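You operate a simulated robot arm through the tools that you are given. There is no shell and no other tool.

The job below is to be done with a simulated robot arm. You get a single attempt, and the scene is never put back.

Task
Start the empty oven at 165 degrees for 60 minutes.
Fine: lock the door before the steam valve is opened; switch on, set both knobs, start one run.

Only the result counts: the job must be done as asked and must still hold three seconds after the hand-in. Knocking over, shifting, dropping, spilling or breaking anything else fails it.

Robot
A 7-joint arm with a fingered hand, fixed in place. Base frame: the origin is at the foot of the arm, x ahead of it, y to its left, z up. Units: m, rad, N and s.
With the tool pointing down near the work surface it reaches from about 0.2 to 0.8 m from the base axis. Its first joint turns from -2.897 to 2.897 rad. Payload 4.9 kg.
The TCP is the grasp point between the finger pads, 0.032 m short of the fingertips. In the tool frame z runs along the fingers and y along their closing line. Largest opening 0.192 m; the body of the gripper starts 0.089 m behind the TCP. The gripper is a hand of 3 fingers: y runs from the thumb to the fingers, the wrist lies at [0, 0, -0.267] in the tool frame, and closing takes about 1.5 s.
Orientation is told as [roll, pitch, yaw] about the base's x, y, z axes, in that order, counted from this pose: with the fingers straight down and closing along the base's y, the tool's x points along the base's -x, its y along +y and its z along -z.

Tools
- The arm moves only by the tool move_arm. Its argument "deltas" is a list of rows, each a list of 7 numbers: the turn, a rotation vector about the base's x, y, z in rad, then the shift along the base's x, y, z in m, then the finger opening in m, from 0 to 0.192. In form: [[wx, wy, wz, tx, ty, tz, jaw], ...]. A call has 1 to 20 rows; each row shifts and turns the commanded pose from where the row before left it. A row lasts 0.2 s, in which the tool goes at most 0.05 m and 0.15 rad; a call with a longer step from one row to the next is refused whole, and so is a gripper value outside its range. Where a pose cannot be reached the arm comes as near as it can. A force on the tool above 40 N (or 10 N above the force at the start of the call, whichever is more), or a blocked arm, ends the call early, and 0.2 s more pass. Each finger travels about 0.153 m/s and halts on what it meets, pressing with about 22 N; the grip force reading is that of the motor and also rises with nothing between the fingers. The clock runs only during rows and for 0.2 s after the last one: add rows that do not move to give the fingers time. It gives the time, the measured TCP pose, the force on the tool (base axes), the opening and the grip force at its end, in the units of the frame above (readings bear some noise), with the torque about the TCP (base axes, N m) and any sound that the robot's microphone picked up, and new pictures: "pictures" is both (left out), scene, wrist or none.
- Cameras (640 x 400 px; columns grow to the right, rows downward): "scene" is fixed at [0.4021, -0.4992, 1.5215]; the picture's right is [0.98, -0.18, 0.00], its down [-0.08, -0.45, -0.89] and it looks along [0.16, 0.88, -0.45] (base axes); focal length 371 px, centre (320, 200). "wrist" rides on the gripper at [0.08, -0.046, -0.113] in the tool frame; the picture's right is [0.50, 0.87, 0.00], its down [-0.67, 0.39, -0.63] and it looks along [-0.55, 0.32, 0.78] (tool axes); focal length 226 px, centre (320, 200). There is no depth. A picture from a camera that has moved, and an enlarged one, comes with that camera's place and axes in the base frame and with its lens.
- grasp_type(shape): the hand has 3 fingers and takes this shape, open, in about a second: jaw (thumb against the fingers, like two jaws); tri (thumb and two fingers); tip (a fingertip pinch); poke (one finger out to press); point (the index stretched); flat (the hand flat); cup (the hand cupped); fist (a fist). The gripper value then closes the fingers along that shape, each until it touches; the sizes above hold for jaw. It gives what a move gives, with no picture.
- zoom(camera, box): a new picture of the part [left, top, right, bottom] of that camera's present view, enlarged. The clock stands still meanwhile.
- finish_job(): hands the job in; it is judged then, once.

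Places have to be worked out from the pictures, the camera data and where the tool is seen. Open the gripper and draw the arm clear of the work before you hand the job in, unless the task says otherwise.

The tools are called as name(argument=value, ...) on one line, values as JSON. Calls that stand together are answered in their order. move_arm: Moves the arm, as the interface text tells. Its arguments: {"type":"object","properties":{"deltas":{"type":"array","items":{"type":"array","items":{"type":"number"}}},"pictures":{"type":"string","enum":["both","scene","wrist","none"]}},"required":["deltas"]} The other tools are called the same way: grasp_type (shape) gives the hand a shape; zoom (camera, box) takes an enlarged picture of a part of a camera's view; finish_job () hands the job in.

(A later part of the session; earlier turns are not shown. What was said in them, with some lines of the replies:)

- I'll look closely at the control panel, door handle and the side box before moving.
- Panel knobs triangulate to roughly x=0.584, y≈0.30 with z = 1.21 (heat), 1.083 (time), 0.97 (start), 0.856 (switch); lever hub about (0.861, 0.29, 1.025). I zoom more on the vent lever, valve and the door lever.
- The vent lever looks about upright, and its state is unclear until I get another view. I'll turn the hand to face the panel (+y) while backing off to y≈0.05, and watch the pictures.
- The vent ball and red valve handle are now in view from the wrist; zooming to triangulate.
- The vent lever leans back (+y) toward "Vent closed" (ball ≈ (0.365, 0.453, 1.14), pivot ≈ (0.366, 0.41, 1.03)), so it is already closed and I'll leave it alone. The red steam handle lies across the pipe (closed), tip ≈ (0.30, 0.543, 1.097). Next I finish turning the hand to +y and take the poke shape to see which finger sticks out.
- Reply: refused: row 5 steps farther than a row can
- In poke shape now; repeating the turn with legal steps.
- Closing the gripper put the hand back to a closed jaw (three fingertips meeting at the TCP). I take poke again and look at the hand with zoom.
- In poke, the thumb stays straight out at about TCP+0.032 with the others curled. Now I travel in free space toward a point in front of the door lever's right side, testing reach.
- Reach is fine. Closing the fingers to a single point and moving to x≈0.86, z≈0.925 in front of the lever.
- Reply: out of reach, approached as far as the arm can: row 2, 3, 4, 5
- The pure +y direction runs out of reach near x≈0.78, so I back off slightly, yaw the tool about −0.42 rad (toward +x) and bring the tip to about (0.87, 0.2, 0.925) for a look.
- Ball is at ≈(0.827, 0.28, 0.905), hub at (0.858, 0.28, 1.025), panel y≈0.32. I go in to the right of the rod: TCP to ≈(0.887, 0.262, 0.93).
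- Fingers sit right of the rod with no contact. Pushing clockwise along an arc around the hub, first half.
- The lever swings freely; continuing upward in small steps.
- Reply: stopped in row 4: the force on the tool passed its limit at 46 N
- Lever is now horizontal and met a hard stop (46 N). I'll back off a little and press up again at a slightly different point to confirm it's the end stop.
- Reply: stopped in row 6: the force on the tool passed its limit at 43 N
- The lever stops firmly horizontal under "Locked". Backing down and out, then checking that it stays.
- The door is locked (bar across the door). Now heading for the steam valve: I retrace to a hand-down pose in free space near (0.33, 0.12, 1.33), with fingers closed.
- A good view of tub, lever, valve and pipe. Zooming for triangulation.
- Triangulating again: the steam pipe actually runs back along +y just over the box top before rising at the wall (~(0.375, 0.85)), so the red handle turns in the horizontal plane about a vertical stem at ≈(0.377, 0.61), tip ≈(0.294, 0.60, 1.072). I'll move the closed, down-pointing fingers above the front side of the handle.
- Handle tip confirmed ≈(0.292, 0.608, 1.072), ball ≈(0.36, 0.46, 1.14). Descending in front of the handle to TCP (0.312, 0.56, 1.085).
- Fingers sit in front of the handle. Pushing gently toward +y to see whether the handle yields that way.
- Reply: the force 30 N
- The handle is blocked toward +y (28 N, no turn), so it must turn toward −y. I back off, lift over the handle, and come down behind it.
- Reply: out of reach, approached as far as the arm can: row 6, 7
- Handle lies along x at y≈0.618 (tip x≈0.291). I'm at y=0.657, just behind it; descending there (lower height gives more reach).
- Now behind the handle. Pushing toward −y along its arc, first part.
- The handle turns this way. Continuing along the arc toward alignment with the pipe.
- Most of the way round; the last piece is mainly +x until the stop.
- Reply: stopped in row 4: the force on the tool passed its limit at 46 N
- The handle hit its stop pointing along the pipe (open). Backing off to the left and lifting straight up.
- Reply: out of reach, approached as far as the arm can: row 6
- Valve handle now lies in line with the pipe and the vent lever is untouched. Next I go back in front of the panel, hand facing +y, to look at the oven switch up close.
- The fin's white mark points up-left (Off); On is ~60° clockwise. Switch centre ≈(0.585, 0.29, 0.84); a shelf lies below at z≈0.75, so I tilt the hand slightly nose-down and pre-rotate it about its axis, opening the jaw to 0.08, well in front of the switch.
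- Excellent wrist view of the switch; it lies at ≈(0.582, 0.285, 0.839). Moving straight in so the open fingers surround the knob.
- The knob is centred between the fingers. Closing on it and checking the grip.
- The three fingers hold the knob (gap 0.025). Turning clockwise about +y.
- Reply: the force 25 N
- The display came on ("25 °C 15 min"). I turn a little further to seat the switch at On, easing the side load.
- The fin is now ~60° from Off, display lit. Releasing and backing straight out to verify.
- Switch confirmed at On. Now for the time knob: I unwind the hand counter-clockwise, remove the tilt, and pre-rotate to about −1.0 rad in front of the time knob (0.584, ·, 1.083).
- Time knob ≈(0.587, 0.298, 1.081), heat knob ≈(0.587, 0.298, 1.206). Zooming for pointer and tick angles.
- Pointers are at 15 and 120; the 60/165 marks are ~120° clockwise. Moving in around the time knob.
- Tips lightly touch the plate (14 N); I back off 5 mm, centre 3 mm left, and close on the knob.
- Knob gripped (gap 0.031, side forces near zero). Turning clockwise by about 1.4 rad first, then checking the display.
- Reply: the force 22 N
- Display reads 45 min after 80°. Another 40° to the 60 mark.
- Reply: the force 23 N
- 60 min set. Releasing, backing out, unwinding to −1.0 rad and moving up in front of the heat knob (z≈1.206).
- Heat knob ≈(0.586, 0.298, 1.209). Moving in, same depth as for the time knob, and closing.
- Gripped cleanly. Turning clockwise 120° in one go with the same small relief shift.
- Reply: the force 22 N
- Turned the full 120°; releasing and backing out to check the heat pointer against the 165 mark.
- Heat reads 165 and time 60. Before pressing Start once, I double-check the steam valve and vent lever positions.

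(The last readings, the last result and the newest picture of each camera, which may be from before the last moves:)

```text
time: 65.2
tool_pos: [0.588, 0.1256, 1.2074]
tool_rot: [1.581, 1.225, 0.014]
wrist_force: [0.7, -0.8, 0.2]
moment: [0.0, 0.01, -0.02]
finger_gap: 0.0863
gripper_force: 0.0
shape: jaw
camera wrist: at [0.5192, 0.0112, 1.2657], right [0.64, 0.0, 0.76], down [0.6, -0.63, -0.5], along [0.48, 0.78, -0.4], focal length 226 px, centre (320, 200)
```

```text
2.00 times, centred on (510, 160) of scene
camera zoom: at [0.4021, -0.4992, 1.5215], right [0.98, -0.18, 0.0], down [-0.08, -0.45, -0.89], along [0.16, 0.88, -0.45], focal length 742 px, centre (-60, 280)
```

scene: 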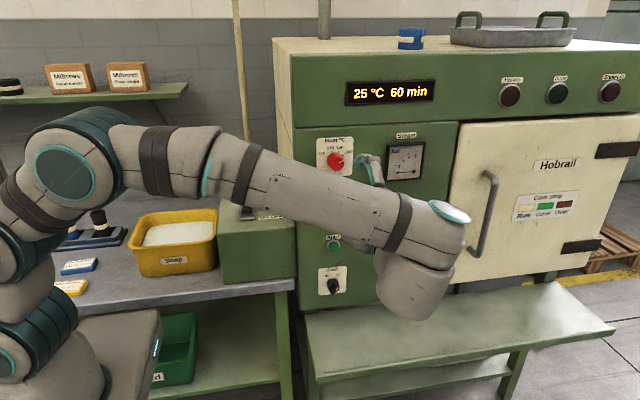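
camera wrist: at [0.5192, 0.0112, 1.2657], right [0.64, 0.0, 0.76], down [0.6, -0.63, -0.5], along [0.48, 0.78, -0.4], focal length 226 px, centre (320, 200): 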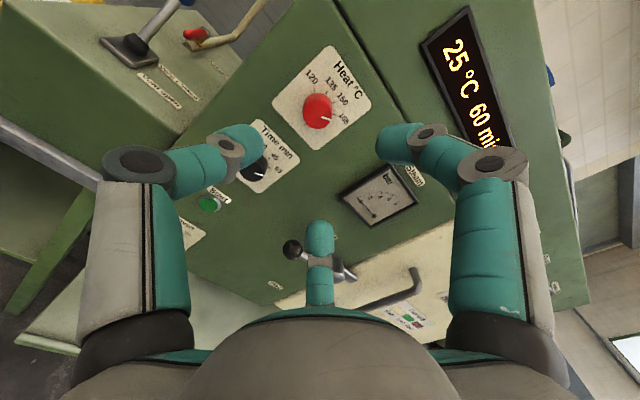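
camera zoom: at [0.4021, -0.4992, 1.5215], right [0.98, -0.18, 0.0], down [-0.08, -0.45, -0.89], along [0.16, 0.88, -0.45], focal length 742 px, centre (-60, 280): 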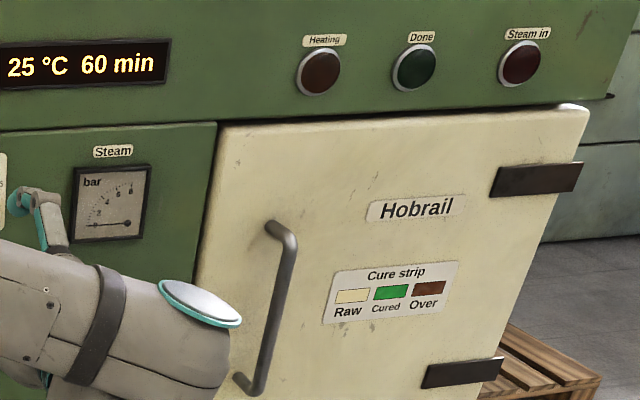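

Valve in line with the pipe and vent leaning to closed. Closing the fingers and moving in front of Start (≈(0.585, 0.305, 0.968)).

move_arm(deltas=[[0, 0, 0, 0, -0.01, -0.04, 0.05], [0, 0, 0, 0, 0, -0.04, 0.02], [0, 0, 0, 0, 0, -0.04, 0.0], [0, 0, 0, 0, 0, -0.04, 0.0], [0, 0, 0, -0.002, 0, -0.04, 0.0], [0, 0, 0, -0.001, 0.0, -0.039, 0.0], [0, 0, 0, 0, 0.04, 0, 0.0], [0, 0, 0, 0, 0.04, 0, 0.0], [0, 0, 0, 0, 0.02, 0, 0.0], [0, 0, 0, 0, 0, 0, 0.0]])

zoom(camera="wrist", box=[200, 60, 440, 260])

zoom(camera="scene", box=[290, 200, 400, 280])

```text
time: 67.4
tool_pos: [0.5851, 0.2159, 0.9667]
tool_rot: [1.579, 1.225, 0.012]
wrist_force: [0.6, 0.5, -0.2]
moment: [-0.02, 0.01, 0.0]
finger_gap: 0.0
gripper_force: 21.6
shape: tri
camera wrist: at [0.5156, 0.1029, 1.0255], right [0.65, 0.0, 0.76], down [0.6, -0.63, -0.5], along [0.48, 0.78, -0.41], focal length 226 px, centre (320, 200)
```

scene: 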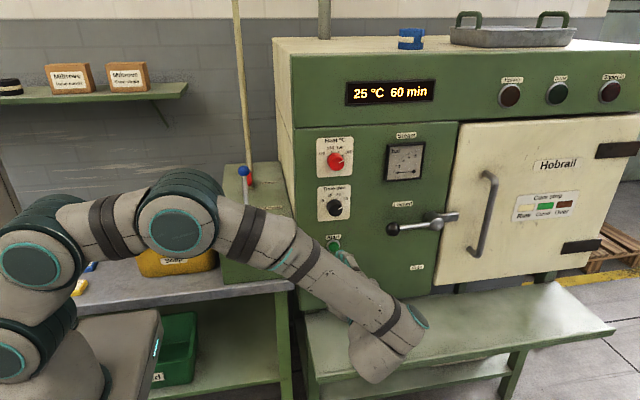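
wrist: 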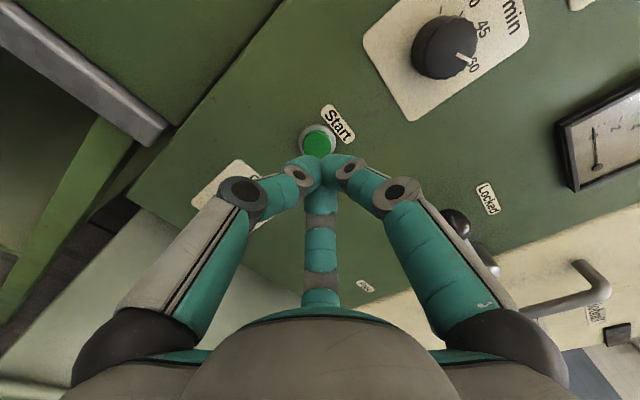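

```text
2.00 times, centred on (320, 160) of wrist
camera zoom: at [0.5156, 0.1029, 1.0255], right [0.65, 0.0, 0.76], down [0.6, -0.63, -0.5], along [0.48, 0.78, -0.41], focal length 452 px, centre (320, 280)
```

zoom: 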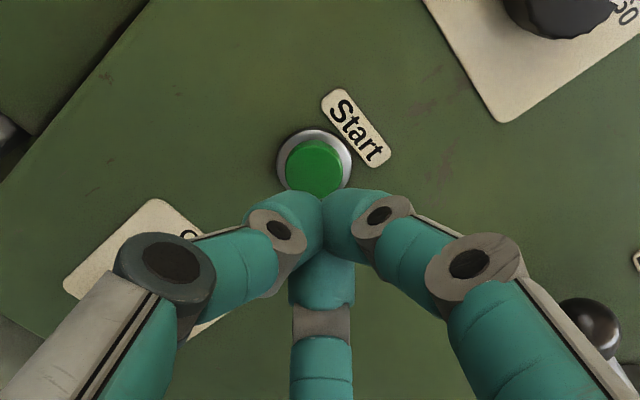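

```text
5.00 times, centred on (345, 240) of scene
camera zoom: at [0.4021, -0.4992, 1.5215], right [0.98, -0.18, 0.0], down [-0.08, -0.45, -0.89], along [0.16, 0.88, -0.45], focal length 1856 px, centre (195, 0)
```

zoom: 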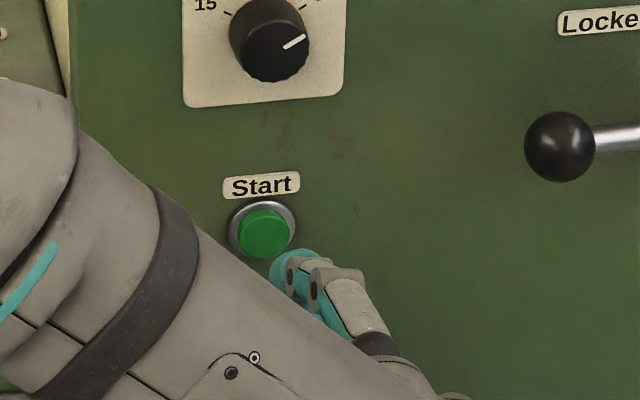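

Well aligned with the button. Advancing to just short of it, then small steps for a single press.

move_arm(deltas=[[0, 0, 0, 0, 0.03, -0.001, 0.0], [0, 0, 0, 0, 0.015, 0, 0.0], [0, 0, 0, 0, 0.006, 0, 0.0], [0, 0, 0, 0, 0.005, 0, 0.0]], pictures="scene")

```text
time: 68.4
tool_pos: [0.5846, 0.2695, 0.9659]
tool_rot: [1.576, 1.224, 0.012]
wrist_force: [-2.3, -14.2, -0.9]
moment: [0.02, 0.02, 0.0]
finger_gap: 0.0
gripper_force: 22.1
shape: tri
heard: click
```

scene: 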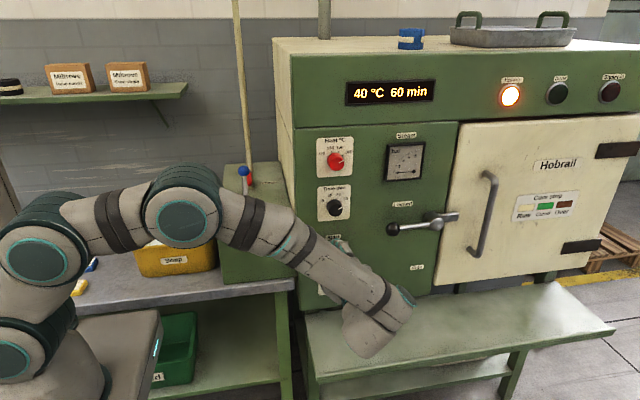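

Click heard, Heating lamp lit and temperature climbing (40 °C). Backing straight off at once.

move_arm(deltas=[[0, 0, 0, 0, -0.04, 0, 0.0], [0, 0, 0, 0, -0.045, 0, 0.0], [0, 0, 0, 0, -0.045, 0.0, 0.0], [0, 0, 0, 0, -0.04, 0.0, 0.0]])

zoom(camera="scene", box=[320, 60, 640, 260])

```text
time: 69.4
tool_pos: [0.5846, 0.102, 0.9662]
tool_rot: [1.579, 1.225, 0.013]
wrist_force: [-0.4, -0.2, 0.3]
moment: [0.05, 0.0, -0.01]
finger_gap: 0.0
gripper_force: 22.0
shape: tri
camera wrist: at [0.5162, -0.0121, 1.0252], right [0.65, 0.0, 0.76], down [0.6, -0.63, -0.5], along [0.48, 0.78, -0.41], focal length 226 px, centre (320, 200)
```

scene: 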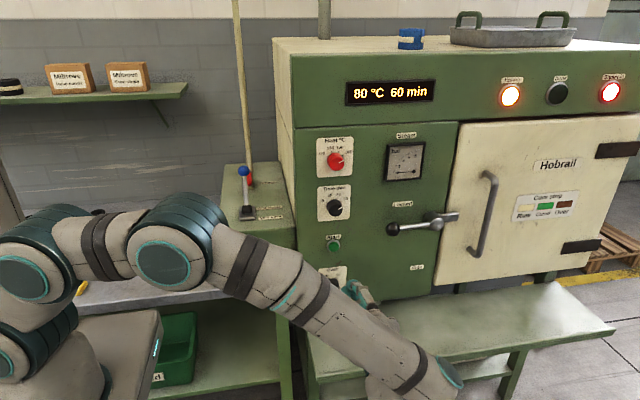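
wrist: 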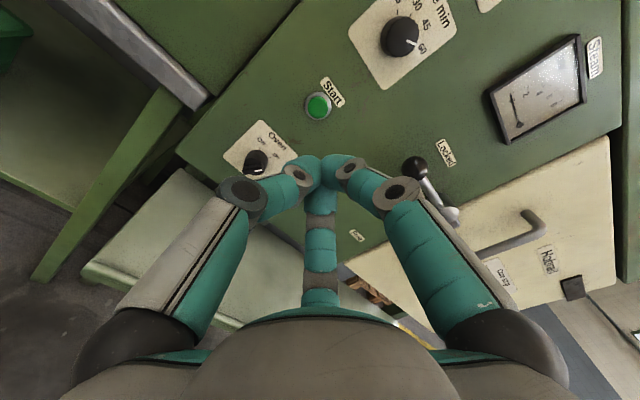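

```text
2.00 times, centred on (480, 160) of scene
camera zoom: at [0.4021, -0.4992, 1.5215], right [0.98, -0.18, 0.0], down [-0.08, -0.45, -0.89], along [0.16, 0.88, -0.45], focal length 742 px, centre (0, 280)
```

zoom: 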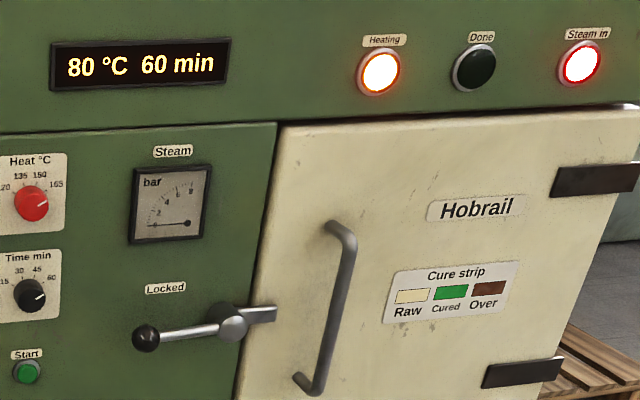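

The run is going with Heating and Steam in lit. Opening the gripper and drawing the arm farther from the panel.

move_arm(deltas=[[0, -0.1, 0, -0.015, -0.02, 0.02, 0.06], [0, -0.1, 0, -0.015, -0.02, 0.02, 0.12], [0, -0.1, 0, -0.015, -0.02, 0.02, 0.18], [0, -0.1, 0, -0.015, -0.02, 0.02, 0.19], [0, -0.1, 0, -0.015, -0.02, 0.02, 0.19], [0, -0.1, 0, -0.015, 0, 0.02, 0.19], [0, 0, 0, 0, 0, 0, 0.19], [0, 0, 0, 0, 0, 0, 0.19]])

zoom(camera="scene", box=[320, 60, 640, 260])

```text
time: 71.2
tool_pos: [0.4935, 0.0006, 1.0868]
tool_rot: [1.572, 0.627, 0.004]
wrist_force: [0.2, 0.1, -0.5]
moment: [0.0, -0.01, -0.01]
finger_gap: 0.1826
gripper_force: 0.0
shape: jaw
camera wrist: at [0.4053, -0.1112, 1.0956], right [0.1, 0.0, 0.99], down [0.77, -0.63, -0.08], along [0.62, 0.78, -0.06], focal length 226 px, centre (320, 200)
```

scene: 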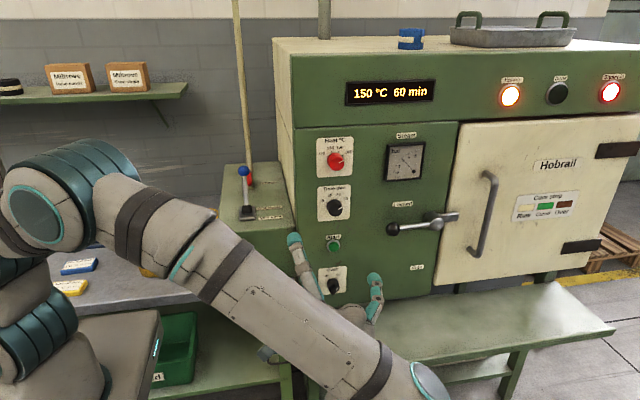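
wrist: 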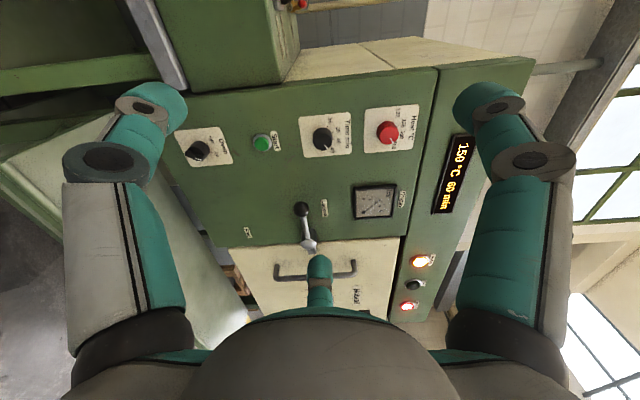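

```text
2.00 times, centred on (480, 160) of scene
camera zoom: at [0.4021, -0.4992, 1.5215], right [0.98, -0.18, 0.0], down [-0.08, -0.45, -0.89], along [0.16, 0.88, -0.45], focal length 742 px, centre (0, 280)
```

zoom: 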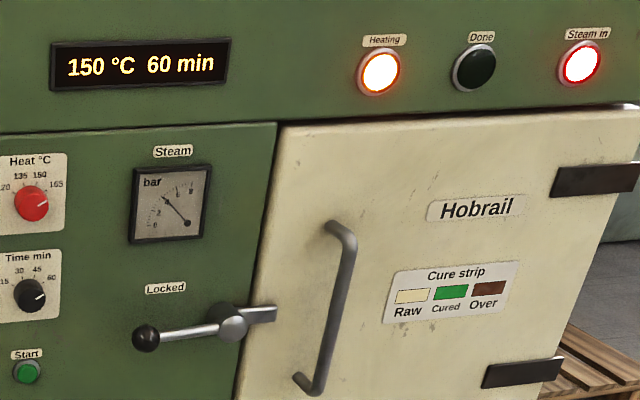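

Pressure is up and the temperature is at 150 °C and rising. I wait a couple of seconds to see it settle at 165 before handing in.

move_arm(deltas=[[0, 0, 0, 0, 0, 0, 0.19], [0, 0, 0, 0, 0, 0, 0.19], [0, 0, 0, 0, 0, 0, 0.19], [0, 0, 0, 0, 0, 0, 0.19], [0, 0, 0, 0, 0, 0, 0.19]], pictures="scene")

zoom(camera="scene", box=[320, 60, 640, 260])

```text
time: 72.4
tool_pos: [0.4951, 0.0019, 1.0856]
tool_rot: [1.57, 0.625, 0.005]
wrist_force: [-0.6, -1.0, -0.3]
moment: [-0.01, 0.0, -0.02]
finger_gap: 0.1823
gripper_force: 0.0
shape: jaw
```

scene: 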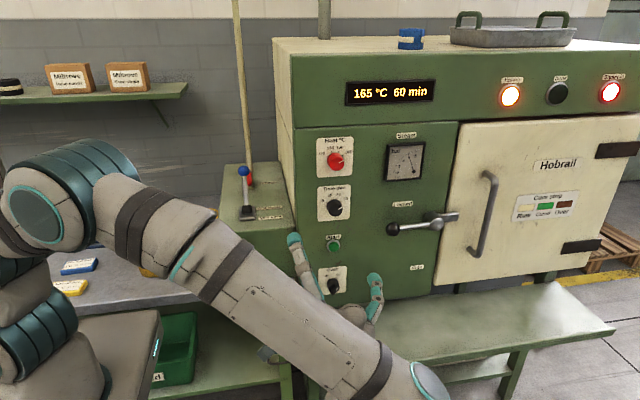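

```text
2.00 times, centred on (480, 160) of scene
camera zoom: at [0.4021, -0.4992, 1.5215], right [0.98, -0.18, 0.0], down [-0.08, -0.45, -0.89], along [0.16, 0.88, -0.45], focal length 742 px, centre (0, 280)
```

zoom: 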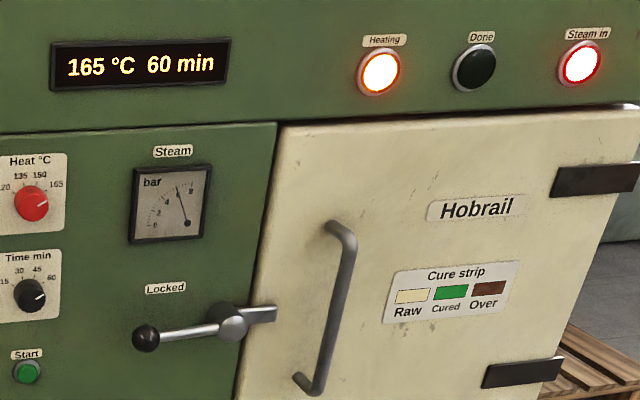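

The oven is at 165 °C with 60 min set, the door locked, steam in (about 6 bar), and the arm clear with the gripper open. Handing in.

finish_job()

```text
The job is handed in.
```

The oven is running: the display reads 165 °C and 60 min. I handed the job in with the Heating and Steam in lamps lit and steam pressure at about 6 bar.

- **Order:** I locked the door before opening the steam valve. After that I switched the oven on, set the time knob to 60 and the heat knob to 165, and pressed Start once.
- **Steam valve:** the handle would not move toward the wall, so I turned it toward the front until it stopped in line with the pipe.
- **Vent:** the lever was already on "Vent closed", so I left it there.
- **Surroundings:** I saw nothing knocked over or shifted. The gripper is open and the arm is clear of the panel.
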